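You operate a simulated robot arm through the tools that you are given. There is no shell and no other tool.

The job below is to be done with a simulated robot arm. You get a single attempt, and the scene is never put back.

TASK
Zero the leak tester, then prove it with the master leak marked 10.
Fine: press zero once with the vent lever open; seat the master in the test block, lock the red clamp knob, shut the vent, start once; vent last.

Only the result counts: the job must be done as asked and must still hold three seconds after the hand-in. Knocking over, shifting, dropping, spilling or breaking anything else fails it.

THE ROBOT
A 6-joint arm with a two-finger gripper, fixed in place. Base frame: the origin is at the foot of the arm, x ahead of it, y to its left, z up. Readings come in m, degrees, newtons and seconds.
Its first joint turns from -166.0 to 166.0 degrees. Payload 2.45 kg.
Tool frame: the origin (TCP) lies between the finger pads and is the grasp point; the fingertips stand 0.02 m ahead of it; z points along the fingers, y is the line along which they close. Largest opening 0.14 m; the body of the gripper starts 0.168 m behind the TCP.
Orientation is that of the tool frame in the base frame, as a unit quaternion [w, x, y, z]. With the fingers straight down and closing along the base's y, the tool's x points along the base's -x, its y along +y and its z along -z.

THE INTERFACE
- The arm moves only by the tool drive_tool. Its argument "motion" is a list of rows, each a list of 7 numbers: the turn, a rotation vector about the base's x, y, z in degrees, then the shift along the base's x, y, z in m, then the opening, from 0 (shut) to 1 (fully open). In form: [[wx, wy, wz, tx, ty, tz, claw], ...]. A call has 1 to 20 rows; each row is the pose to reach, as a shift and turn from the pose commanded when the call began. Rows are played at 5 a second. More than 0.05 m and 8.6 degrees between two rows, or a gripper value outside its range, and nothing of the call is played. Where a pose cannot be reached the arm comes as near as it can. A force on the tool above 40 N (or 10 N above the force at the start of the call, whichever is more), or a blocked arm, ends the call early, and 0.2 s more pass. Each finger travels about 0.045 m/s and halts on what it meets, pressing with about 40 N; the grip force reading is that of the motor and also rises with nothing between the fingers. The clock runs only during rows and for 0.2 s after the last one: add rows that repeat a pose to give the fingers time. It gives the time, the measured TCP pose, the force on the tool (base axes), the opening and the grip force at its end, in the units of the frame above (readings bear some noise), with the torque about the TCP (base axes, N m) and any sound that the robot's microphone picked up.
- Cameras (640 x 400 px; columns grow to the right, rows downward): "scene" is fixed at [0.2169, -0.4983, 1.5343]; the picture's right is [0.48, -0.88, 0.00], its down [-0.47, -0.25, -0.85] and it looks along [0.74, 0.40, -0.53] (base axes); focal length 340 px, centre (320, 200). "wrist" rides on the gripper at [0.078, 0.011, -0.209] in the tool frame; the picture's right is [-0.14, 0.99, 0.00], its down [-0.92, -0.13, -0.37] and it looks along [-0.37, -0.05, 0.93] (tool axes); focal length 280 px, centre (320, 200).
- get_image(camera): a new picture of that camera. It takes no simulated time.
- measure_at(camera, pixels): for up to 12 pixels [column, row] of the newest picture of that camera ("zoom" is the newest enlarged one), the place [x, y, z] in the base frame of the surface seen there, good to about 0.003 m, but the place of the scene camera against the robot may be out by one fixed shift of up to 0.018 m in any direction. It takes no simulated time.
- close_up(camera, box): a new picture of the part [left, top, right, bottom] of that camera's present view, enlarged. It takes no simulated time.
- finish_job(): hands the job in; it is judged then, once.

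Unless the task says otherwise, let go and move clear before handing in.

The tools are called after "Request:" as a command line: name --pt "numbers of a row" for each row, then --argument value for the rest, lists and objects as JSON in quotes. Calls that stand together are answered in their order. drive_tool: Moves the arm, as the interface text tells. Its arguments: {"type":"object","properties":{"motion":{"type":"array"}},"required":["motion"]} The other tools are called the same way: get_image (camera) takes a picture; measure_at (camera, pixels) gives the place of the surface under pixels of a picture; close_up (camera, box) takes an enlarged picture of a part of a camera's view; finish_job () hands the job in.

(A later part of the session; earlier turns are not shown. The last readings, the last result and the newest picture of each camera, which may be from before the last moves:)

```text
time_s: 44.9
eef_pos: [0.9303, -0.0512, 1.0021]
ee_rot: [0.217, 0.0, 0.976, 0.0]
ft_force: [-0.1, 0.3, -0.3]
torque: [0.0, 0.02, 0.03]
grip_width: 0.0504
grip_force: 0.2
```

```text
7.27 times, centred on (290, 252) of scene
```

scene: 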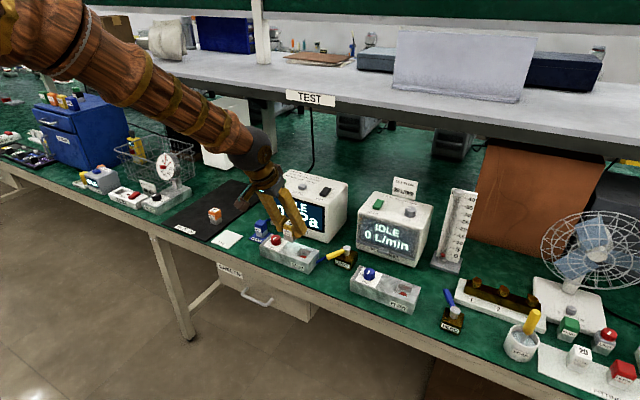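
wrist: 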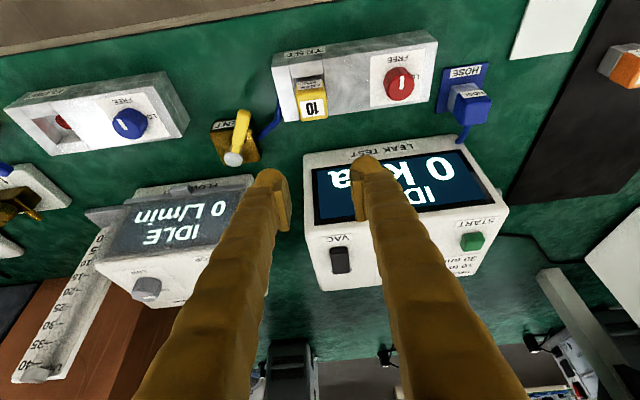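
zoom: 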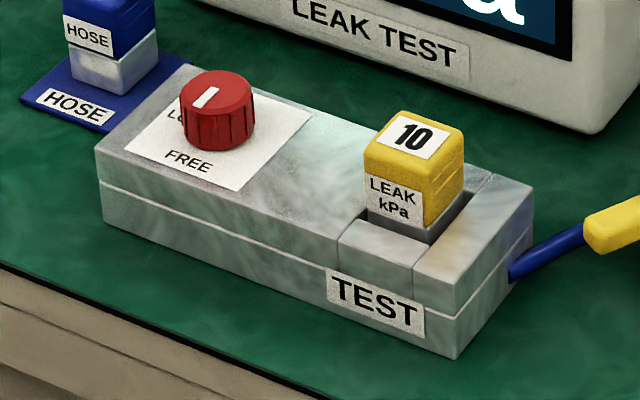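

The master is seated (top z≈0.862) and the knob's centre is about (0.926,0.050), Ø≈35 mm, top 0.852, pointing at FREE. I'll bring the tool vertical above the knob, then yaw +45° so a −90° turn is comfortable.

Request:
drive_tool --pt "0 5 0 0 0.02 0.005 0.4" --pt "0 10 0 0 0.04 0.005 0.43" --pt "0 15 0 -0.001 0.06 0.005 0.43" --pt "0 20 0 -0.002 0.085 0.005 0.43" --pt "0 25 0 -0.003 0.1043 0.005 0.43" --pt "0 25 0 -0.003 0.1043 0.005 0.43"

Request:
drive_tool --pt "0 0 8 0 0 0 0.43" --pt "0 0 16 0 0 0 0.43" --pt "0 0 24 0 0 0 0.43" --pt "0 0 32 0 0 0 0.43" --pt "0 0 40 0 0 0 0.43" --pt "0 0 45 0 0 -0.02 0.43" --pt "0 0 45 0 0 -0.04 0.43" --pt "0 0 45 0 0 -0.04 0.43"

Request:
get_image --camera "wrist"

Request:
close_up --camera "scene" --box '[220, 160, 360, 285]'

```text
time_s: 46.3
eef_pos: [0.9263, 0.0519, 1.0082]
ee_rot: [0.0, 0.001, 1.0, 0.0]
ft_force: [0.4, -1.0, -0.3]
torque: [-0.05, 0.0, 0.03]
grip_width: 0.0602
grip_force: 0.1
```

```text
time_s: 48.1
eef_pos: [0.9277, 0.0503, 0.9679]
ee_rot: [0.001, -0.382, 0.924, 0.0]
ft_force: [0.1, 0.5, -0.5]
torque: [0.04, 0.01, 0.0]
grip_width: 0.0602
grip_force: 0.1
```

```text
taken
```

wrist: 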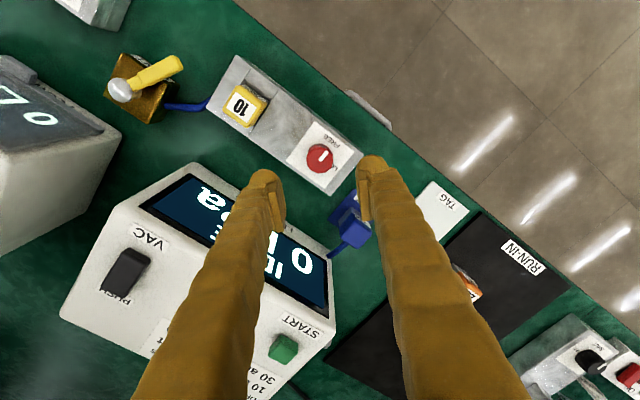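

```text
3.20 times, centred on (290, 222) of scene
```

zoom: 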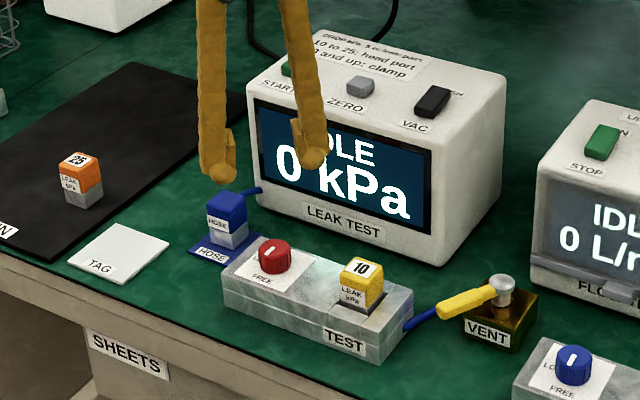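

The knob is between the fingers in the wrist view (321,157). I'll measure knob centre and the HOSE block for clearance.

Request:
close_up --camera "wrist" --box '[280, 115, 380, 215]'

Request:
measure_at --camera "wrist" --pixels '[[321, 157], [311, 160], [331, 157], [321, 148], [321, 168], [314, 150], [330, 165], [345, 205], [348, 220], [360, 235], [340, 195], [300, 150]]'

```text
4.00 times, centred on (330, 165) of wrist
```

zoom: 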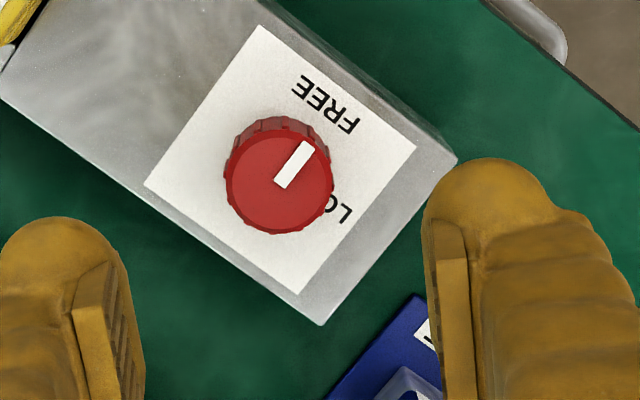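

```text
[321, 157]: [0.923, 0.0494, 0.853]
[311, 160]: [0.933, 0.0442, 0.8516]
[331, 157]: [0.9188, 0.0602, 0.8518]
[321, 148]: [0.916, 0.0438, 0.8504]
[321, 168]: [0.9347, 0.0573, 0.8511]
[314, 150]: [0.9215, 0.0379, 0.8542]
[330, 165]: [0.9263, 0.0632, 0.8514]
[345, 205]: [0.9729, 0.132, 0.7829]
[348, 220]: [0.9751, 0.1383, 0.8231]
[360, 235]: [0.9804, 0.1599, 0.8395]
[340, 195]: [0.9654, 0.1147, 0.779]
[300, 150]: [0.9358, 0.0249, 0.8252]
```

Knob centre reads (0.927,0.0505), and the HOSE block starts at y≈0.13, so there is room. I'll descend to TCP z≈0.849 around the knob.

Request:
drive_tool --pt "0 0 0 0.001 0.0005 -0.04 0.43" --pt "0 0 0 0.001 0.0005 -0.075 0.43" --pt "0 0 0 0.001 0.0005 -0.1 0.43" --pt "0 0 0 0.001 0.0005 -0.113 0.43" --pt "0 0 0 0.001 0.0005 -0.119 0.43" --pt "0 0 0 0.001 0.0005 -0.119 0.43"

Request:
get_image --camera "wrist"

Request:
close_up --camera "scene" --box '[240, 200, 340, 285]'

```text
time_s: 49.5
eef_pos: [0.9288, 0.052, 0.8496]
ee_rot: [0.001, -0.382, 0.924, -0.001]
ft_force: [0.0, 1.4, -0.2]
torque: [-0.01, 0.0, 0.01]
grip_width: 0.0605
grip_force: 0.0
```

```text
taken
```

wrist: 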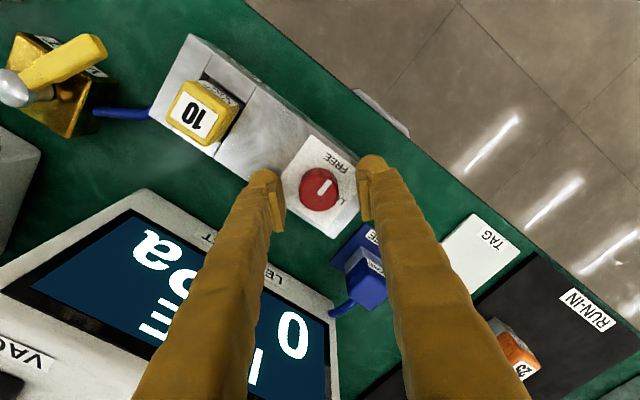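

```text
4.71 times, centred on (290, 242) of scene
```

zoom: 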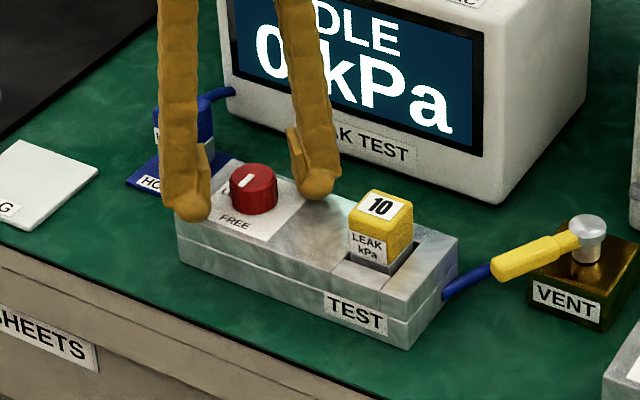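

The fingers flank the knob without contact. I'll close on it and check the grip width.

Request:
drive_tool --pt "0 0 0 0 0 0 0.35" --pt "0 0 0 0 0 0 0.28" --pt "0 0 0 0 0 0 0.2" --pt "0 0 0 0 0 0 0.2" --pt "0 0 0 0 0 0 0.2"

Request:
close_up --camera "wrist" --box '[250, 130, 390, 250]'

```text
time_s: 50.7
eef_pos: [0.9282, 0.0524, 0.8507]
ee_rot: [0.001, -0.383, 0.924, 0.0]
ft_force: [4.4, -5.5, -1.3]
torque: [-0.02, -0.02, -0.01]
grip_width: 0.0328
grip_force: 3.2
```

```text
3.33 times, centred on (320, 190) of wrist
```

zoom: 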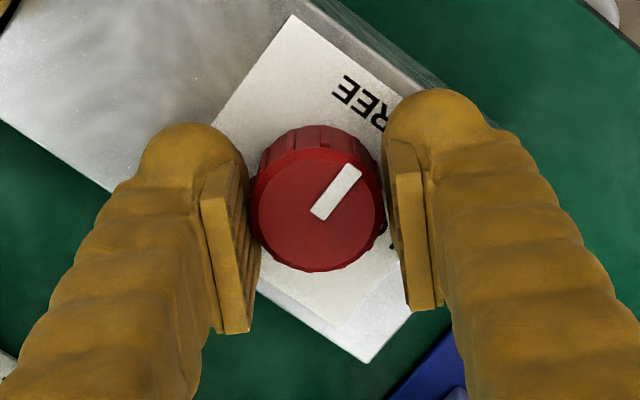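

Only the left finger touches firmly (force ≈7 N along −tool y), so I'll nudge the tool ~1.4 mm that way and close fully to grip the knob.

Request:
drive_tool --pt "0 0 0 0.0005 -0.0005 0 0.15" --pt "0 0 0 0.001 -0.001 0 0.05" --pt "0 0 0 0.001 -0.001 0 0.05" --pt "0 0 0 0.001 -0.001 0 0.05"

Request:
close_up --camera "wrist" --box '[250, 130, 390, 250]'

```text
time_s: 51.7
eef_pos: [0.9283, 0.0515, 0.8492]
ee_rot: [0.001, -0.383, 0.924, -0.002]
ft_force: [-5.5, 7.0, 14.3]
torque: [0.07, 0.13, 0.01]
grip_width: 0.0308
grip_force: 44.9
```

```text
3.33 times, centred on (320, 190) of wrist
```

zoom: 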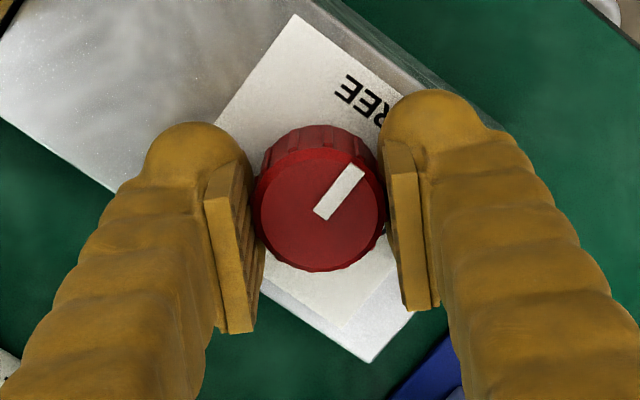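

The knob is gripped firmly (30.8 mm, 45 N). I'll turn it clockwise (−90° about z) toward LOCK in 8° steps.

Request:
drive_tool --pt "0 0 -8 0 0 0 0.05" --pt "0 0 -16 0 0 0 0.05" --pt "0 0 -24 0 0 0 0.05" --pt "0 0 -32 0 0 0 0.05" --pt "0 0 -40 0 0 0 0.05" --pt "0 0 -48 0 0 0 0.05" --pt "0 0 -56 0 0 0 0.05" --pt "0 0 -64 0 0 0 0.05" --pt "0 0 -72 0 0 0 0.05" --pt "0 0 -80 0 0 0 0.05" --pt "0 0 -86 0 0 0 0.05" --pt "0 0 -90 0 0 0 0.05" --pt "0 0 -90 0 0 0 0.05"

Request:
get_image --camera "wrist"

Request:
close_up --camera "scene" --box '[240, 200, 340, 285]'

```text
time_s: 53.8
eef_pos: [0.9291, 0.05, 0.8502]
ee_rot: [0.001, 0.235, 0.972, -0.002]
ft_force: [-2.0, 2.5, 6.3]
torque: [0.03, 0.08, 0.03]
grip_width: 0.0307
grip_force: 45.2
stopped in row 10: the force on the tool passed its limit at 41 N (the readings are from after the stop); the commanded pose is now the measured one
```

```text
taken
```

wrist: 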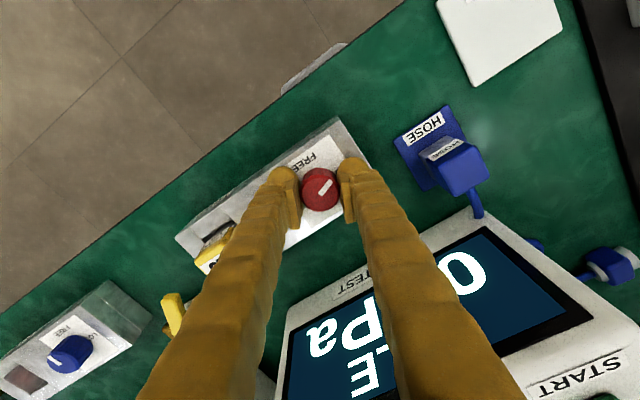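

```text
4.71 times, centred on (290, 242) of scene
```

zoom: 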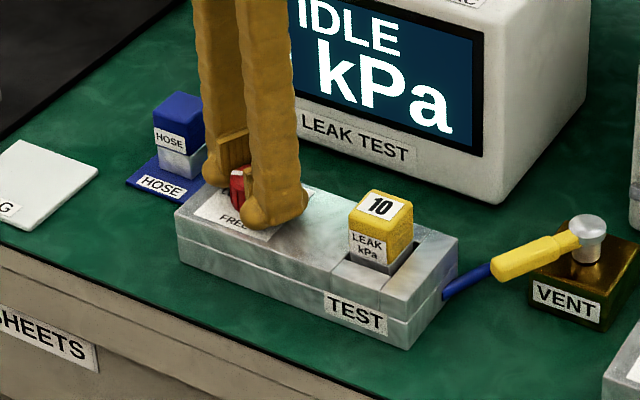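

The turn stopped after 72° at 41 N, with the pointer rotated along with the tool. I'll zoom in to compare the pointer with the LOCK label.

Request:
close_up --camera "wrist" --box '[270, 130, 380, 240]'

Request:
measure_at --camera "wrist" --pixels '[[330, 183], [326, 187], [321, 191], [320, 190], [308, 190], [320, 205], [185, 240], [335, 120]]'

```text
3.64 times, centred on (325, 185) of wrist
```

zoom: 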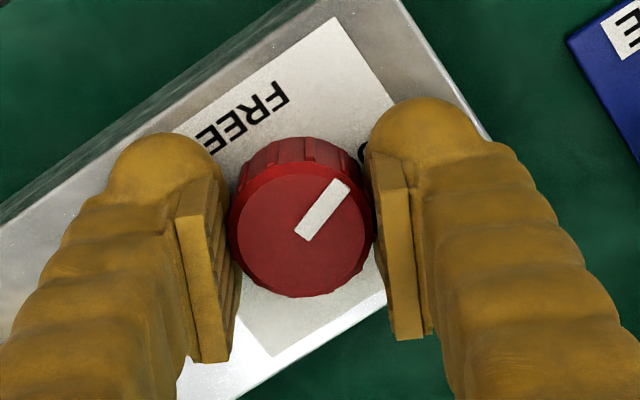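

```text
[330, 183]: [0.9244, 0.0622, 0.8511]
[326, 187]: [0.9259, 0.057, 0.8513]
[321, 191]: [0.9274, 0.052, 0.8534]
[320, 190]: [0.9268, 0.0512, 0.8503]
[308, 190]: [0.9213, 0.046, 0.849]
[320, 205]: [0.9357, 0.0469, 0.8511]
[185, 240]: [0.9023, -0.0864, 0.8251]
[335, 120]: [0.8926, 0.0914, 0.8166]
```

The pointer is at ~106° (about 16° short of +y) with the block unmoved. I'll try turning further in slow 2° steps to see whether this is the stop.

Request:
drive_tool --pt "0 0 -2 0 0 0 0.05" --pt "0 0 -4 0 0 0 0.05" --pt "0 0 -6 0 0 0 0.05" --pt "0 0 -8 0 0 0 0.05" --pt "0 0 -8 0 0 0 0.05"

Request:
close_up --camera "wrist" --box '[270, 130, 380, 240]'

```text
time_s: 55.0
eef_pos: [0.9287, 0.0494, 0.8497]
ee_rot: [0.001, 0.301, 0.953, -0.001]
ft_force: [-5.2, 4.0, 7.2]
torque: [0.07, 0.03, -0.02]
grip_width: 0.0305
grip_force: 45.4
```

```text
3.64 times, centred on (325, 185) of wrist
```

zoom: 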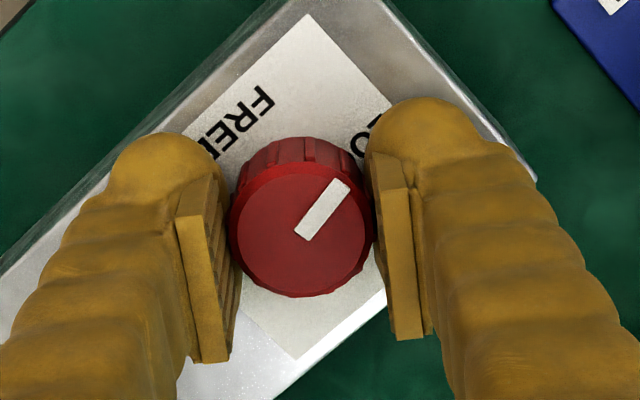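

It turned freely another 8° (total 80°), so that wasn't the stop. I'll continue slowly by another 14°.

Request:
drive_tool --pt "0 0 -2 0 0 0 0.05" --pt "0 0 -4 0 0 0 0.05" --pt "0 0 -6 0 0 0 0.05" --pt "0 0 -8 0 0 0 0.05" --pt "0 0 -10 0 0 0 0.05" --pt "0 0 -12 0 0 0 0.05" --pt "0 0 -14 0 0 0 0.05" --pt "0 0 -14 0 0 0 0.05"

Request:
close_up --camera "wrist" --box '[270, 130, 380, 240]'

Request:
close_up --camera "scene" --box '[240, 170, 360, 285]'

```text
time_s: 56.8
eef_pos: [0.929, 0.0486, 0.8497]
ee_rot: [0.002, 0.416, 0.91, -0.001]
ft_force: [-13.1, -26.7, 17.7]
torque: [-0.36, 0.19, 0.33]
grip_width: 0.0306
grip_force: 45.3
```

```text
3.64 times, centred on (325, 185) of wrist
```

zoom: 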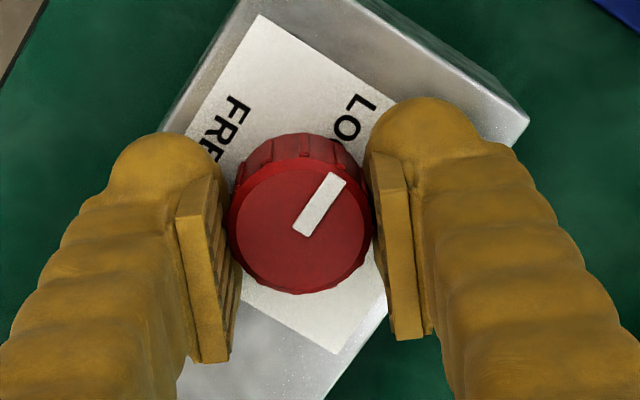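

```text
3.48 times, centred on (300, 228) of scene
```

zoom: 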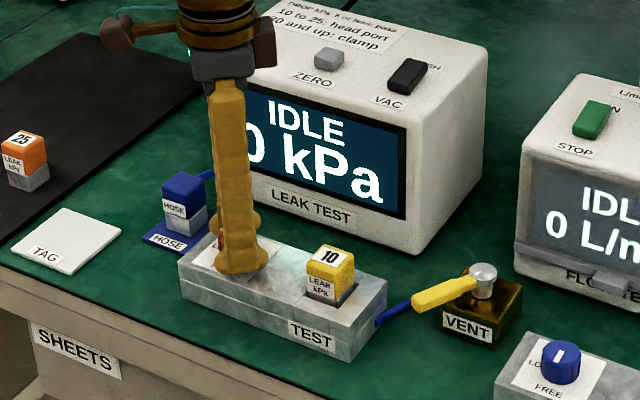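

The knob is now at its stop (94° turned, torque 0.33 N·m), with the pointer near the LOCK label. I'll measure the pointer, then open the fingers and lift.

Request:
measure_at --camera "zoom" --pixels '[[200, 100], [200, 110], [190, 60]]'

Request:
drive_tool --pt "0 0 0 0 0 0 0.25" --pt "0 0 0 0 0 0 0.35" --pt "0 0 0 0 0 0 0.43" --pt "0 0 0 0 0 0 0.43" --pt "0 0 0 0 0 0.02 0.43" --pt "0 0 0 0 0 0.06 0.43" --pt "0 0 0 0 0 0.1 0.43" --pt "0 0 0 0 0 0.14 0.43" --pt "0 0 0 0 0 0.17 0.43" --pt "0 0 0 0 0 0.17 0.43"

Request:
get_image --camera "wrist"

Request:
close_up --camera "scene" --box '[250, 180, 370, 285]'

```text
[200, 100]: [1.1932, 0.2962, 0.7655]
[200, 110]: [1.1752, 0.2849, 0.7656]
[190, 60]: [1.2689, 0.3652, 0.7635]
```

```text
time_s: 59.0
eef_pos: [0.9302, 0.0511, 1.0207]
ee_rot: [0.002, 0.416, 0.909, -0.002]
ft_force: [0.6, 0.4, -0.4]
torque: [0.0, 0.01, 0.0]
grip_width: 0.0602
grip_force: 0.0
```

```text
taken
```

wrist: 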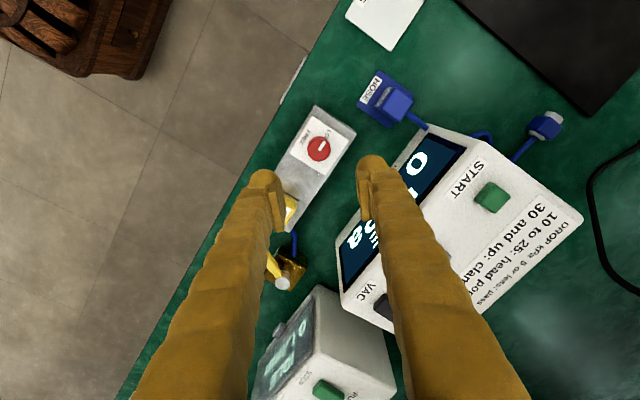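

```text
3.81 times, centred on (310, 232) of scene
```

zoom: 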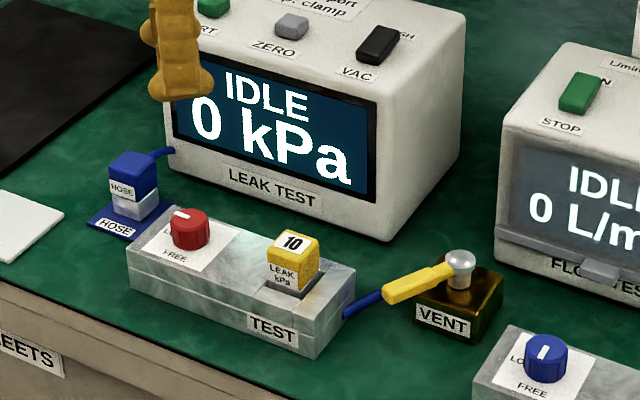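

The block hasn't moved and the knob now points left toward LO(CK). I'll zoom in to confirm.

Request:
close_up --camera "wrist" --box '[270, 100, 370, 240]'

Request:
close_up --camera "scene" --box '[255, 225, 325, 280]'

Request:
measure_at --camera "wrist" --pixels '[[318, 148], [325, 145], [331, 140], [316, 150], [320, 158], [310, 148], [291, 205], [270, 262], [283, 282], [276, 272]]'

```text
2.86 times, centred on (320, 170) of wrist
```

zoom: 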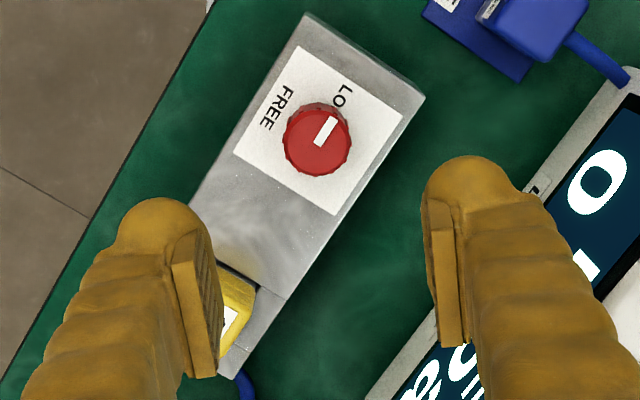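

```text
7.27 times, centred on (290, 252) of scene
```

zoom: 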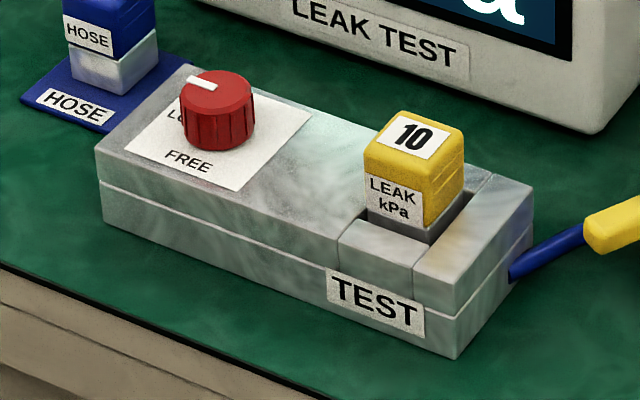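

```text
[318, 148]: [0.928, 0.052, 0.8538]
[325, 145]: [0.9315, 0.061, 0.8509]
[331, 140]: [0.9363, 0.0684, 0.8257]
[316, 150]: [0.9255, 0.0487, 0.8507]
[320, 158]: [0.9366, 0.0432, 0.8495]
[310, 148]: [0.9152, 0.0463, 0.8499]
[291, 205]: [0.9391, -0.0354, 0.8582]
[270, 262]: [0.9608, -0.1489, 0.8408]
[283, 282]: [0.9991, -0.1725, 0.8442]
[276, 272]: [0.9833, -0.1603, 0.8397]
```

The pointer is at LOCK and the master is still seated. Next I'll move back over the vent lever with the fork at the same yaw (−27°) as before.

Request:
drive_tool --pt "0 0 5 0.005 -0.04 0.01 0.4" --pt "0 0 10 0.01 -0.085 0.01 0.36" --pt "0 0 15 0.016 -0.13 0.01 0.36" --pt "0 0 20 0.022 -0.17 0.01 0.36" --pt "0 0 22 0.0254 -0.1995 0.01 0.36" --pt "0 0 22 0.0254 -0.1995 -0.03 0.36" --pt "0 0 22 0.0254 -0.1995 -0.07 0.36" --pt "0 0 22 0.0254 -0.1995 -0.11 0.36" --pt "0 0 22 0.0254 -0.1995 -0.14 0.36" --pt "0 0 22 0.0254 -0.1995 -0.14 0.36"

Request:
get_image --camera "wrist"

Request:
close_up --camera "scene" --box '[270, 190, 390, 290]'

```text
time_s: 61.2
eef_pos: [0.9542, -0.1479, 0.8793]
ee_rot: [0.001, 0.236, 0.972, -0.002]
ft_force: [-0.5, -0.5, 0.0]
torque: [-0.03, -0.03, -0.04]
grip_width: 0.0504
grip_force: 0.0
```

```text
taken
```

wrist: 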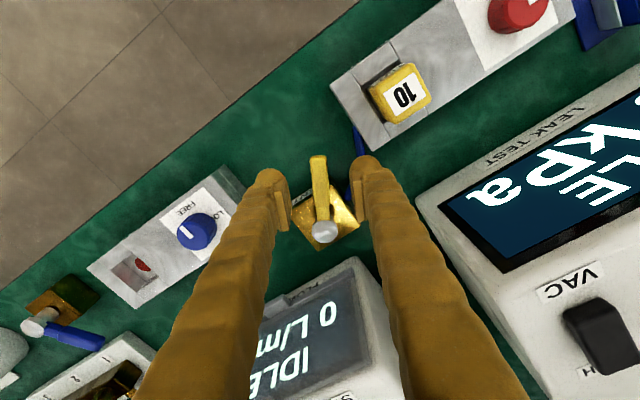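

```text
4.00 times, centred on (330, 240) of scene
```

zoom: 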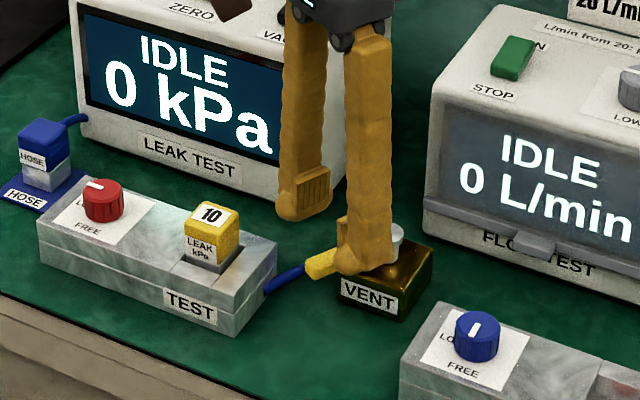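

The fork again straddles the lever. I'll lower to lever height, narrow the fork, and swing the lever counter-clockwise to its other end (shut).

Request:
drive_tool --pt "0 0 0 0 0 -0.015 0.36" --pt "0 0 0 0 0 -0.031 0.3" --pt "0 0 0 0 0 -0.031 0.23" --pt "0 0 0 0 0 -0.031 0.23" --pt "0 0 8 -0.0028 -0.0066 -0.031 0.23" --pt "0 0 16 -0.0047 -0.0134 -0.031 0.23" --pt "0 0 24 -0.0055 -0.0205 -0.031 0.23" --pt "0 0 32 -0.0054 -0.0277 -0.031 0.23" --pt "0 0 40 -0.0043 -0.0347 -0.031 0.23" --pt "0 0 48 -0.0022 -0.0415 -0.031 0.23" --pt "0 0 56 0.0007 -0.048 -0.031 0.23" --pt "0 0 64 0.0046 -0.054 -0.031 0.23" --pt "0 0 68 0.0069 -0.0568 -0.031 0.23" --pt "0 0 72 0.0093 -0.0594 -0.031 0.23" --pt "0 0 72 0.0093 -0.0594 -0.031 0.23"

Request:
get_image --camera "wrist"

Request:
close_up --camera "scene" --box '[270, 190, 390, 290]'

```text
time_s: 64.4
eef_pos: [0.9637, -0.2077, 0.8466]
ee_rot: [0.002, -0.381, 0.924, 0.0]
ft_force: [-4.3, 19.0, -0.9]
torque: [0.18, 0.0, -0.47]
grip_width: 0.0429
grip_force: 7.4
```

```text
taken
```

wrist: 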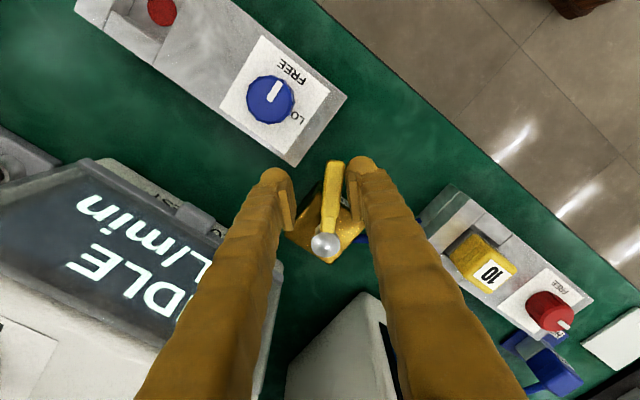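

```text
4.00 times, centred on (330, 240) of scene
```

zoom: 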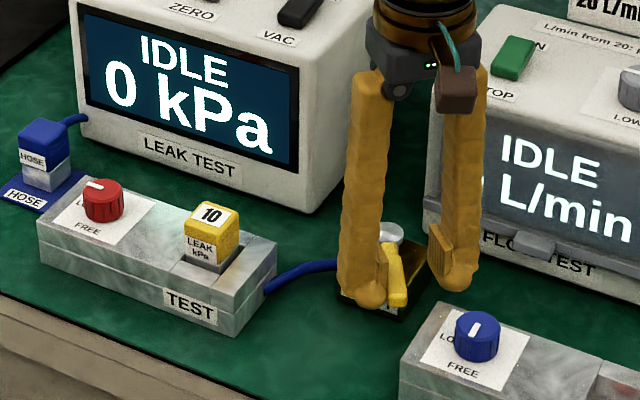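

The lever is at the far end (≈212°), display IDLE 0 kPa. I'll centre the fork, lift out and close the gripper.

Request:
drive_tool --pt "0 0 -4 -0.0024 0.0028 0 0.25" --pt "0 0 -8 -0.0047 0.0054 0 0.3" --pt "0 0 -8 -0.0047 0.0054 0.02 0.3" --pt "0 0 -8 -0.0047 0.0054 0.06 0.3" --pt "0 0 -8 -0.0047 0.0054 0.11 0.3" --pt "0 0 -8 -0.0047 0.0054 0.16 0.2" --pt "0 0 -8 -0.0047 0.0054 0.2 0.1" --pt "0 0 -8 -0.0047 0.0054 0.23 0" --pt "0 0 -8 -0.0047 0.0054 0.23 0" --pt "0 0 -8 -0.0047 0.0054 0.23 0"

Request:
close_up --camera "scene" --box '[260, 170, 400, 290]'

Request:
get_image --camera "wrist"

```text
time_s: 66.6
eef_pos: [0.9587, -0.2047, 1.0785]
ee_rot: [0.002, -0.316, 0.949, 0.0]
ft_force: [0.2, -0.4, 0.2]
torque: [0.01, -0.02, -0.01]
grip_width: 0.0
grip_force: 29.1
```

```text
3.33 times, centred on (330, 230) of scene
```

zoom: 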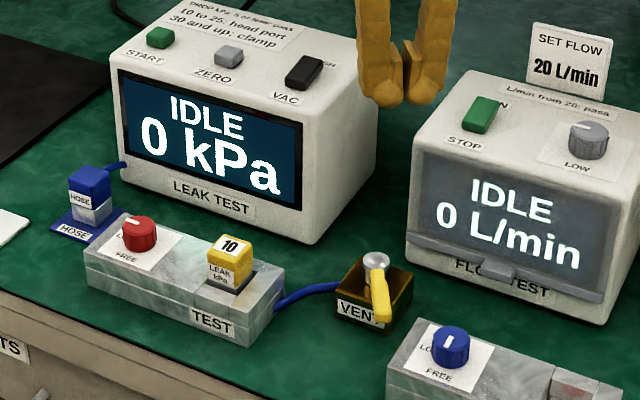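

```text
taken
```

wrist: 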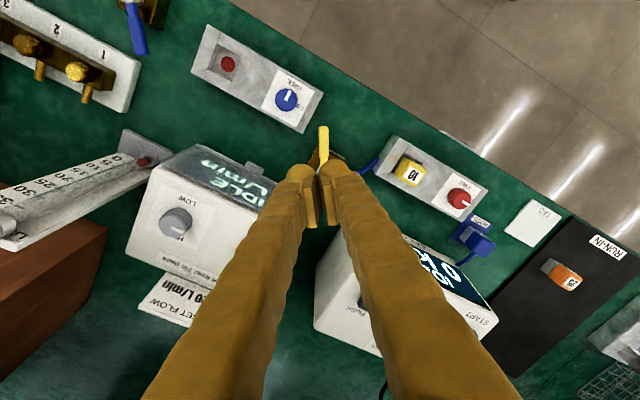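

The lever rests at the far end with nothing else disturbed. I'll rotate the tool back to zero yaw and move in line with START (TCP y≈0.1335).

Request:
drive_tool --pt "0 0 -5 0 0.045 0 0" --pt "0 0 -10 0 0.09 0 0" --pt "0 0 -15 0 0.135 0 0" --pt "0 0 -20 0 0.18 0 0" --pt "0 0 -25 0 0.225 0 0" --pt "0 0 -30 0 0.27 0 0" --pt "0 0 -35 -0.004 0.315 0 0" --pt "0 0 -36.8 -0.004 0.337 0 0" --pt "0 0 -36.8 -0.004 0.337 0 0"

Request:
drive_tool --pt "0 -5 0 0.02 0 0 0" --pt "0 -10 0 0.04 0 0 0" --pt "0 -15 0 0.065 0 0 0" --pt "0 -20 0 0.09 0 0 0" --pt "0 -25 0 0.115 0 0 0" --pt "0 -25 0 0.1323 0 -0.02 0" --pt "0 -25 0 0.1323 0 -0.02 0"

Request:
get_image --camera "wrist"

Request:
close_up --camera "scene" --box '[250, 140, 360, 225]'

```text
time_s: 68.6
eef_pos: [0.9573, 0.1345, 1.08]
ee_rot: [0.001, 0.0, 1.0, -0.001]
ft_force: [-0.3, 0.8, 0.0]
torque: [-0.04, 0.01, -0.02]
grip_width: 0.0002
grip_force: 29.6
```

```text
time_s: 70.2
eef_pos: [1.0873, 0.1329, 1.0607]
ee_rot: [0.218, 0.0, 0.976, -0.001]
ft_force: [0.7, -0.3, 0.2]
torque: [0.01, -0.02, 0.02]
grip_width: 0.0
grip_force: 29.8
```

```text
taken
```

wrist: 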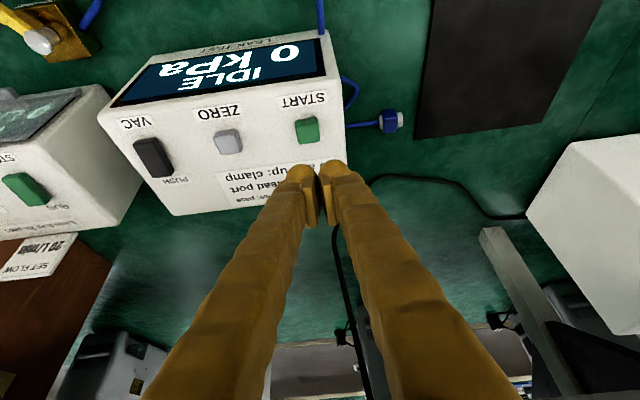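

```text
4.71 times, centred on (305, 182) of scene
```

zoom: 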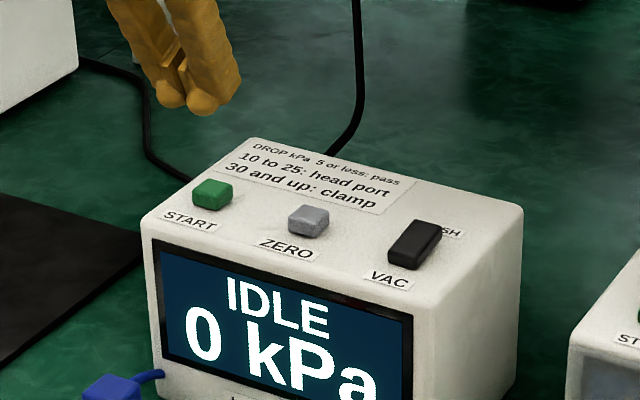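

START is visible at wrist (307,128). I'll measure it precisely before lowering.

Request:
measure_at --camera "wrist" --pixels '[[308, 127], [299, 128], [317, 126], [308, 120], [308, 134], [308, 139], [300, 135], [316, 133]]'

Request:
close_up --camera "wrist" --box '[270, 100, 370, 200]'

```text
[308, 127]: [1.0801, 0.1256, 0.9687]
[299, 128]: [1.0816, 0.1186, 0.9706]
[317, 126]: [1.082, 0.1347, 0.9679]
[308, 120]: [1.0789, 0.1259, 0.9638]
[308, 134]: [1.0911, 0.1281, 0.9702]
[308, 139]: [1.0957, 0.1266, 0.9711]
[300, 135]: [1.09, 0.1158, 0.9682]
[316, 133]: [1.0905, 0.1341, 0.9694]
```

```text
4.00 times, centred on (320, 150) of wrist
```

zoom: 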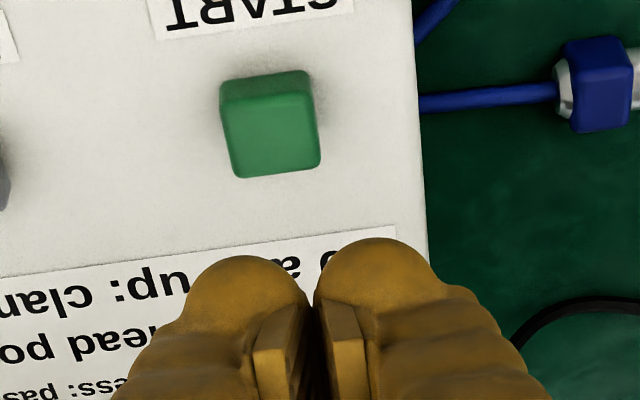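

START's top centre is (1.088,0.1255,0.970), matching the current lateral offset for a single fingertip. I'll lower and press gradually, as with ZERO.

Request:
drive_tool --pt "0 0 0 0 0.0005 -0.03 0" --pt "0 0 0 0 0.0005 -0.05 0" --pt "0 0 0 0 0.0005 -0.059 0" --pt "0 0 0 0 0.0005 -0.063 0" --pt "0 0 0 0 0.0005 -0.066 0" --pt "0 0 0 0 0.0005 -0.069 0" --pt "0 0 0 0 0.0005 -0.0705 0" --pt "0 0 0 0 0.0005 -0.072 0" --pt "0 0 0 0 0.0005 -0.072 0"

Request:
close_up --camera "scene" --box '[250, 140, 360, 225]'

```text
time_s: 72.2
eef_pos: [1.0871, 0.1351, 0.9865]
ee_rot: [0.218, 0.001, 0.976, -0.001]
ft_force: [0.9, 2.1, 4.0]
torque: [-0.01, -0.03, 0.02]
grip_width: 0.0003
grip_force: 29.5
heard: click
```

```text
4.71 times, centred on (305, 182) of scene
```

zoom: 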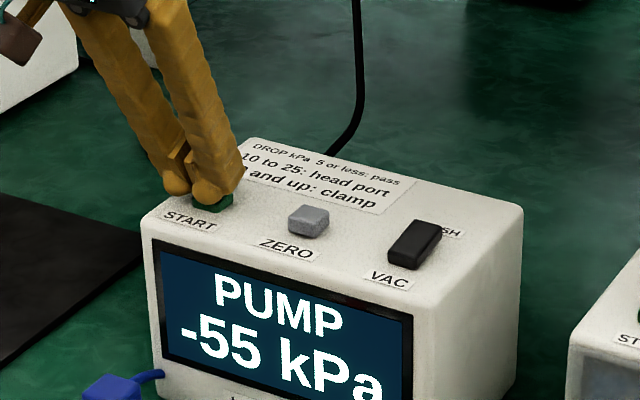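

A click, and the display shows PUMP −55 kPa, so vacuum is building and the vent is indeed shut. I'll lift off the button and watch the test proceed.

Request:
drive_tool --pt "0 0 0 0 0 0.02 0" --pt "0 0 0 0 0 0.05 0" --pt "0 0 0 0 0 0.09 0" --pt "0 0 0 -0.02 0 0.09 0" --pt "0 0 0 -0.04 0 0.09 0"

Request:
close_up --camera "scene" --box '[250, 140, 360, 225]'

```text
time_s: 73.4
eef_pos: [1.0467, 0.1343, 1.0776]
ee_rot: [0.219, -0.001, 0.976, -0.001]
ft_force: [0.3, -0.2, 0.1]
torque: [0.04, -0.01, -0.03]
grip_width: 0.0
grip_force: 29.4
```

```text
4.71 times, centred on (305, 182) of scene
```

zoom: 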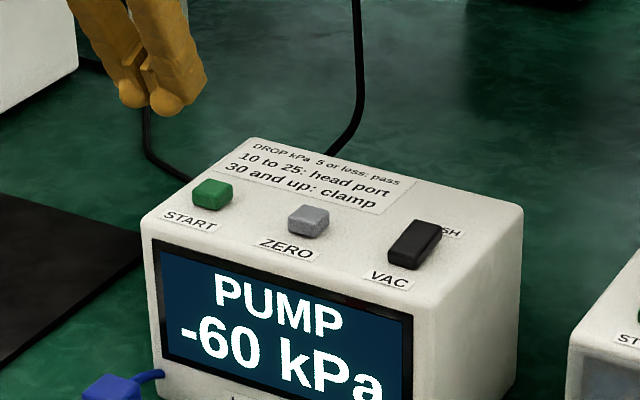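

Now at PUMP −60 kPa. I'll straighten the tool and back off while the test runs.

Request:
drive_tool --pt "0 5 0 -0.02 0 0 0" --pt "0 10 0 -0.04 0 0 0" --pt "0 15 0 -0.06 0 0 0" --pt "0 20 0 -0.08 0 0 0" --pt "0 25 0 -0.0924 0 0 0" --pt "0 25 0 -0.0924 0 0 0" --pt "0 25 0 -0.0924 0 0 0" --pt "0 25 0 -0.0924 0 0 0"

Request:
close_up --camera "scene" --box '[250, 140, 360, 225]'

```text
time_s: 75.2
eef_pos: [0.9545, 0.1346, 1.0765]
ee_rot: [0.001, 0.001, 1.0, -0.001]
ft_force: [-1.0, -0.6, 0.0]
torque: [0.02, -0.03, 0.01]
grip_width: 0.0002
grip_force: 29.2
```

```text
4.71 times, centred on (305, 182) of scene
```

zoom: 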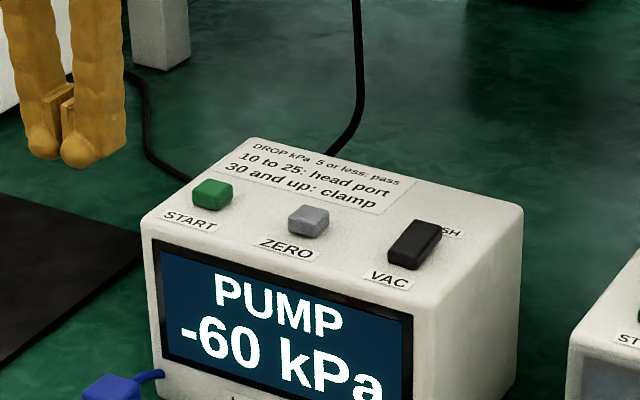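

Still PUMP −60 kPa. I'll use the waiting time to move back above the vent lever (not touching it), opening the fork.

Request:
drive_tool --pt "0 0 5 0 -0.045 0 0.1" --pt "0 0 10 0 -0.09 0 0.2" --pt "0 0 15 0 -0.135 0 0.3" --pt "0 0 20 0 -0.18 0 0.36" --pt "0 0 25 0 -0.225 0 0.36" --pt "0 0 30 0.002 -0.27 0 0.36" --pt "0 0 34 0.004 -0.315 0 0.36" --pt "0 0 36.8 0.004 -0.3375 0 0.36" --pt "0 0 36.8 0.004 -0.3375 0 0.36"

Request:
get_image --camera "wrist"

Request:
close_up --camera "scene" --box '[250, 160, 390, 290]'

```text
time_s: 77.2
eef_pos: [0.9568, -0.2053, 1.0759]
ee_rot: [0.003, -0.317, 0.949, 0.0]
ft_force: [-0.1, 0.6, 0.2]
torque: [0.01, 0.03, 0.02]
grip_width: 0.0503
grip_force: 0.0
```

```text
taken
```

wrist: 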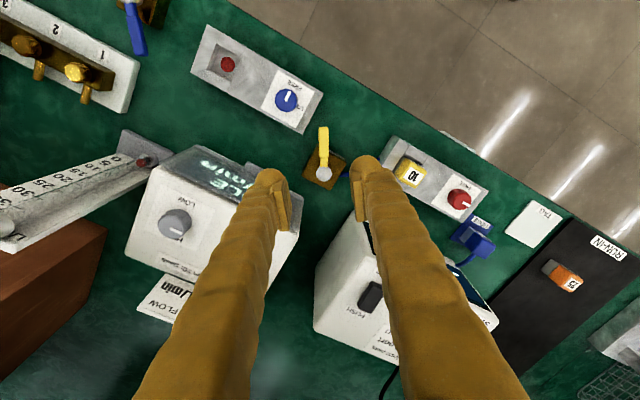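

```text
3.08 times, centred on (320, 225) of scene
```

zoom: 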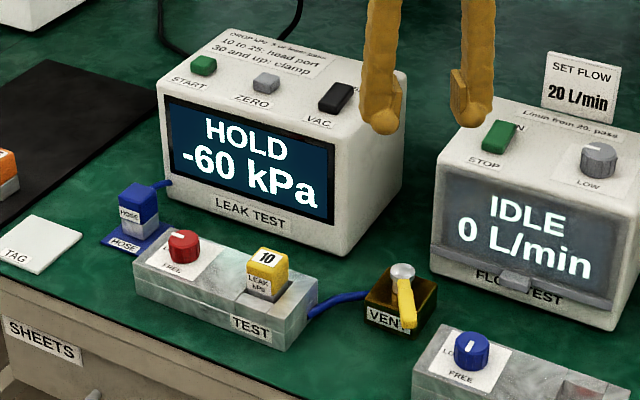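

The display reads HOLD −60 kPa; the test is in its hold phase. I'll wait in place for the result.

Request:
drive_tool --pt "0 0 0 0 0 0 0.36" --pt "0 0 0 0 0 0 0.36" --pt "0 0 0 0 0 0 0.36" --pt "0 0 0 0 0 0 0.36" --pt "0 0 0 0 0 0 0.36" --pt "0 0 0 0 0 0 0.36" --pt "0 0 0 0 0 0 0.36" --pt "0 0 0 0 0 0 0.36" --pt "0 0 0 0 0 0 0.36" --pt "0 0 0 0 0 0 0.36" --pt "0 0 0 0 0 0 0.36" --pt "0 0 0 0 0 0 0.36" --pt "0 0 0 0 0 0 0.36" --pt "0 0 0 0 0 0 0.36" --pt "0 0 0 0 0 0 0.36"

Request:
close_up --camera "scene" --box '[250, 160, 390, 290]'

```text
time_s: 80.4
eef_pos: [0.9585, -0.2058, 1.075]
ee_rot: [0.002, -0.316, 0.949, 0.0]
ft_force: [0.8, 0.7, -0.7]
torque: [0.04, 0.02, -0.05]
grip_width: 0.0505
grip_force: 0.0
```

```text
3.08 times, centred on (320, 225) of scene
```

zoom: 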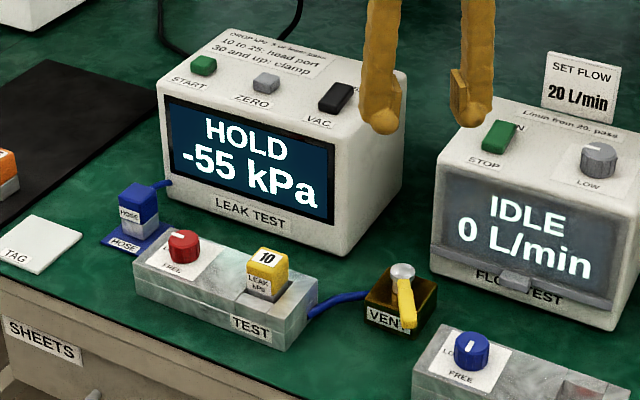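

HOLD now reads −55 kPa, decaying as a 10 kPa leak should. I'll keep waiting for the end of the test.

Request:
drive_tool --pt "0 0 0 0 0 0 0.36" --pt "0 0 0 0 0 0 0.36" --pt "0 0 0 0 0 0 0.36" --pt "0 0 0 0 0 0 0.36" --pt "0 0 0 0 0 0 0.36" --pt "0 0 0 0 0 0 0.36" --pt "0 0 0 0 0 0 0.36" --pt "0 0 0 0 0 0 0.36" --pt "0 0 0 0 0 0 0.36" --pt "0 0 0 0 0 0 0.36" --pt "0 0 0 0 0 0 0.36" --pt "0 0 0 0 0 0 0.36" --pt "0 0 0 0 0 0 0.36" --pt "0 0 0 0 0 0 0.36" --pt "0 0 0 0 0 0 0.36"

Request:
close_up --camera "scene" --box '[250, 160, 390, 290]'

```text
time_s: 83.6
eef_pos: [0.9576, -0.2051, 1.0756]
ee_rot: [0.002, -0.315, 0.949, 0.0]
ft_force: [0.0, -0.4, -0.4]
torque: [0.01, 0.0, -0.02]
grip_width: 0.0506
grip_force: 0.1
```

```text
3.08 times, centred on (320, 225) of scene
```

zoom: 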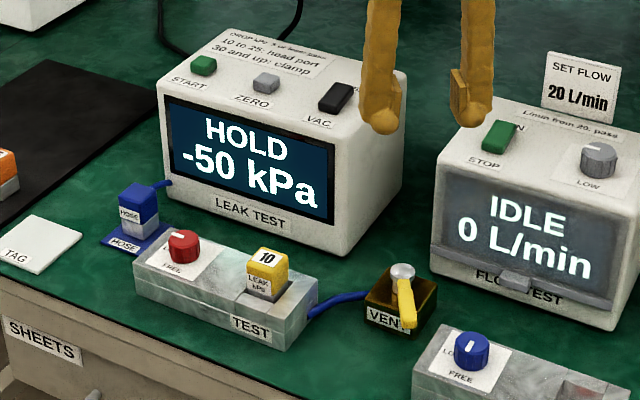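

HOLD has reached −50 kPa, a 10 kPa drop so far. I'll keep waiting until the tester declares its result.

Request:
drive_tool --pt "0 0 0 0 0 0 0.36" --pt "0 0 0 0 0 0 0.36" --pt "0 0 0 0 0 0 0.36" --pt "0 0 0 0 0 0 0.36" --pt "0 0 0 0 0 0 0.36" --pt "0 0 0 0 0 0 0.36" --pt "0 0 0 0 0 0 0.36" --pt "0 0 0 0 0 0 0.36" --pt "0 0 0 0 0 0 0.36" --pt "0 0 0 0 0 0 0.36"

Request:
close_up --camera "scene" --box '[250, 160, 390, 290]'

```text
time_s: 85.8
eef_pos: [0.9585, -0.2063, 1.0771]
ee_rot: [0.002, -0.315, 0.949, 0.0]
ft_force: [-0.5, -0.1, 0.0]
torque: [0.0, 0.01, -0.02]
grip_width: 0.0505
grip_force: 0.0
```

```text
3.08 times, centred on (320, 225) of scene
```

zoom: 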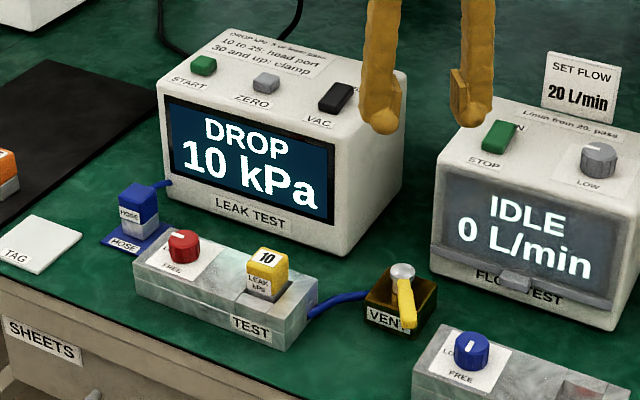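

The result is DROP 10 kPa, matching the master. Now I'll vent: lower the fork around the lever at its shut end.

Request:
drive_tool --pt "0 0 0 0 0 -0.04 0.36" --pt "0 0 0 0 0 -0.08 0.36" --pt "0 0 0 0 0 -0.12 0.36" --pt "0 0 0 0 0 -0.16 0.36" --pt "0 0 0 0 0 -0.19 0.36" --pt "0 0 0 0 0 -0.198 0.36" --pt "0 0 0 0 0 -0.198 0.36"

Request:
get_image --camera "wrist"

```text
time_s: 87.4
eef_pos: [0.9589, -0.2047, 0.8778]
ee_rot: [0.002, -0.315, 0.949, -0.001]
ft_force: [-0.6, 0.6, 1.2]
torque: [-0.01, 0.0, -0.03]
grip_width: 0.0502
grip_force: 0.0
```

```text
taken
```

wrist: 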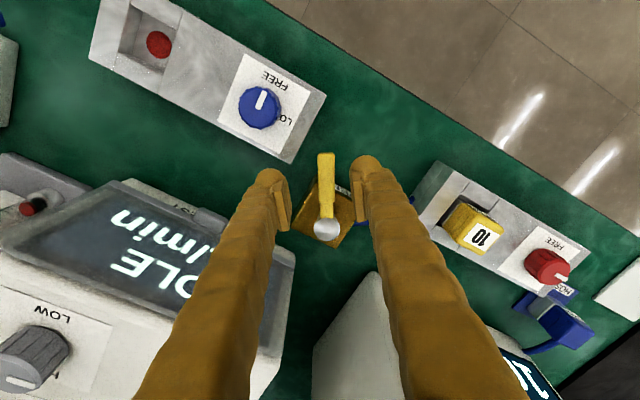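

The fork straddles the lever (wrist 327,190). I'll lower, narrow and swing it clockwise back to the open end.

Request:
drive_tool --pt "0 0 0 0 0 -0.015 0.36" --pt "0 0 0 0 0 -0.03 0.3" --pt "0 0 0 0 0 -0.03 0.23" --pt "0 0 0 0 0 -0.03 0.23" --pt "0 0 -8 -0.0039 0.006 -0.03 0.23" --pt "0 0 -16 -0.0068 0.0125 -0.03 0.23" --pt "0 0 -24 -0.0089 0.0193 -0.03 0.23" --pt "0 0 -32 -0.01 0.0263 -0.03 0.23" --pt "0 0 -40 -0.0101 0.0335 -0.03 0.23" --pt "0 0 -48 -0.0093 0.0406 -0.03 0.23" --pt "0 0 -56 -0.0074 0.0474 -0.03 0.23" --pt "0 0 -64 -0.0046 0.054 -0.03 0.23" --pt "0 0 -72 -0.0009 0.0601 -0.03 0.23" --pt "0 0 -76 0.0012 0.063 -0.03 0.23" --pt "0 0 -76 0.0012 0.063 -0.03 0.23"

Request:
get_image --camera "wrist"

Request:
close_up --camera "scene" --box '[250, 160, 390, 290]'

```text
time_s: 90.6
eef_pos: [0.9593, -0.1414, 0.8496]
ee_rot: [0.002, 0.335, 0.942, -0.002]
ft_force: [-1.9, -7.8, 1.4]
torque: [-0.1, 0.03, 0.14]
grip_width: 0.0367
grip_force: 4.0
```

```text
taken
```

wrist: 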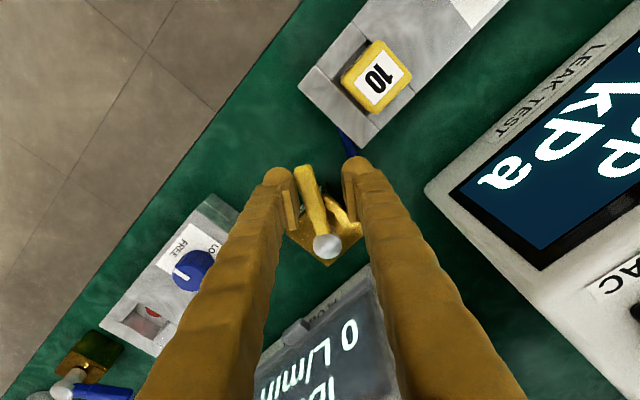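

```text
3.08 times, centred on (320, 225) of scene
```

zoom: 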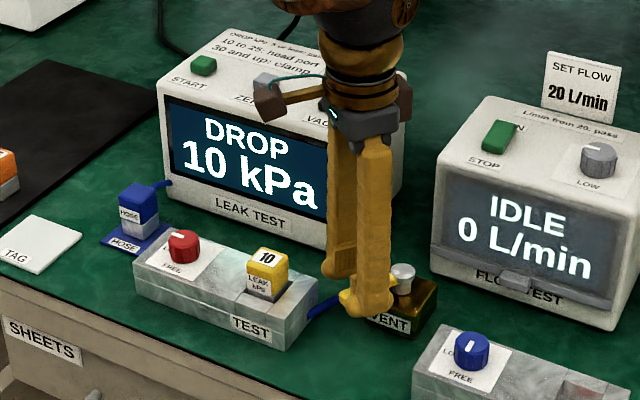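

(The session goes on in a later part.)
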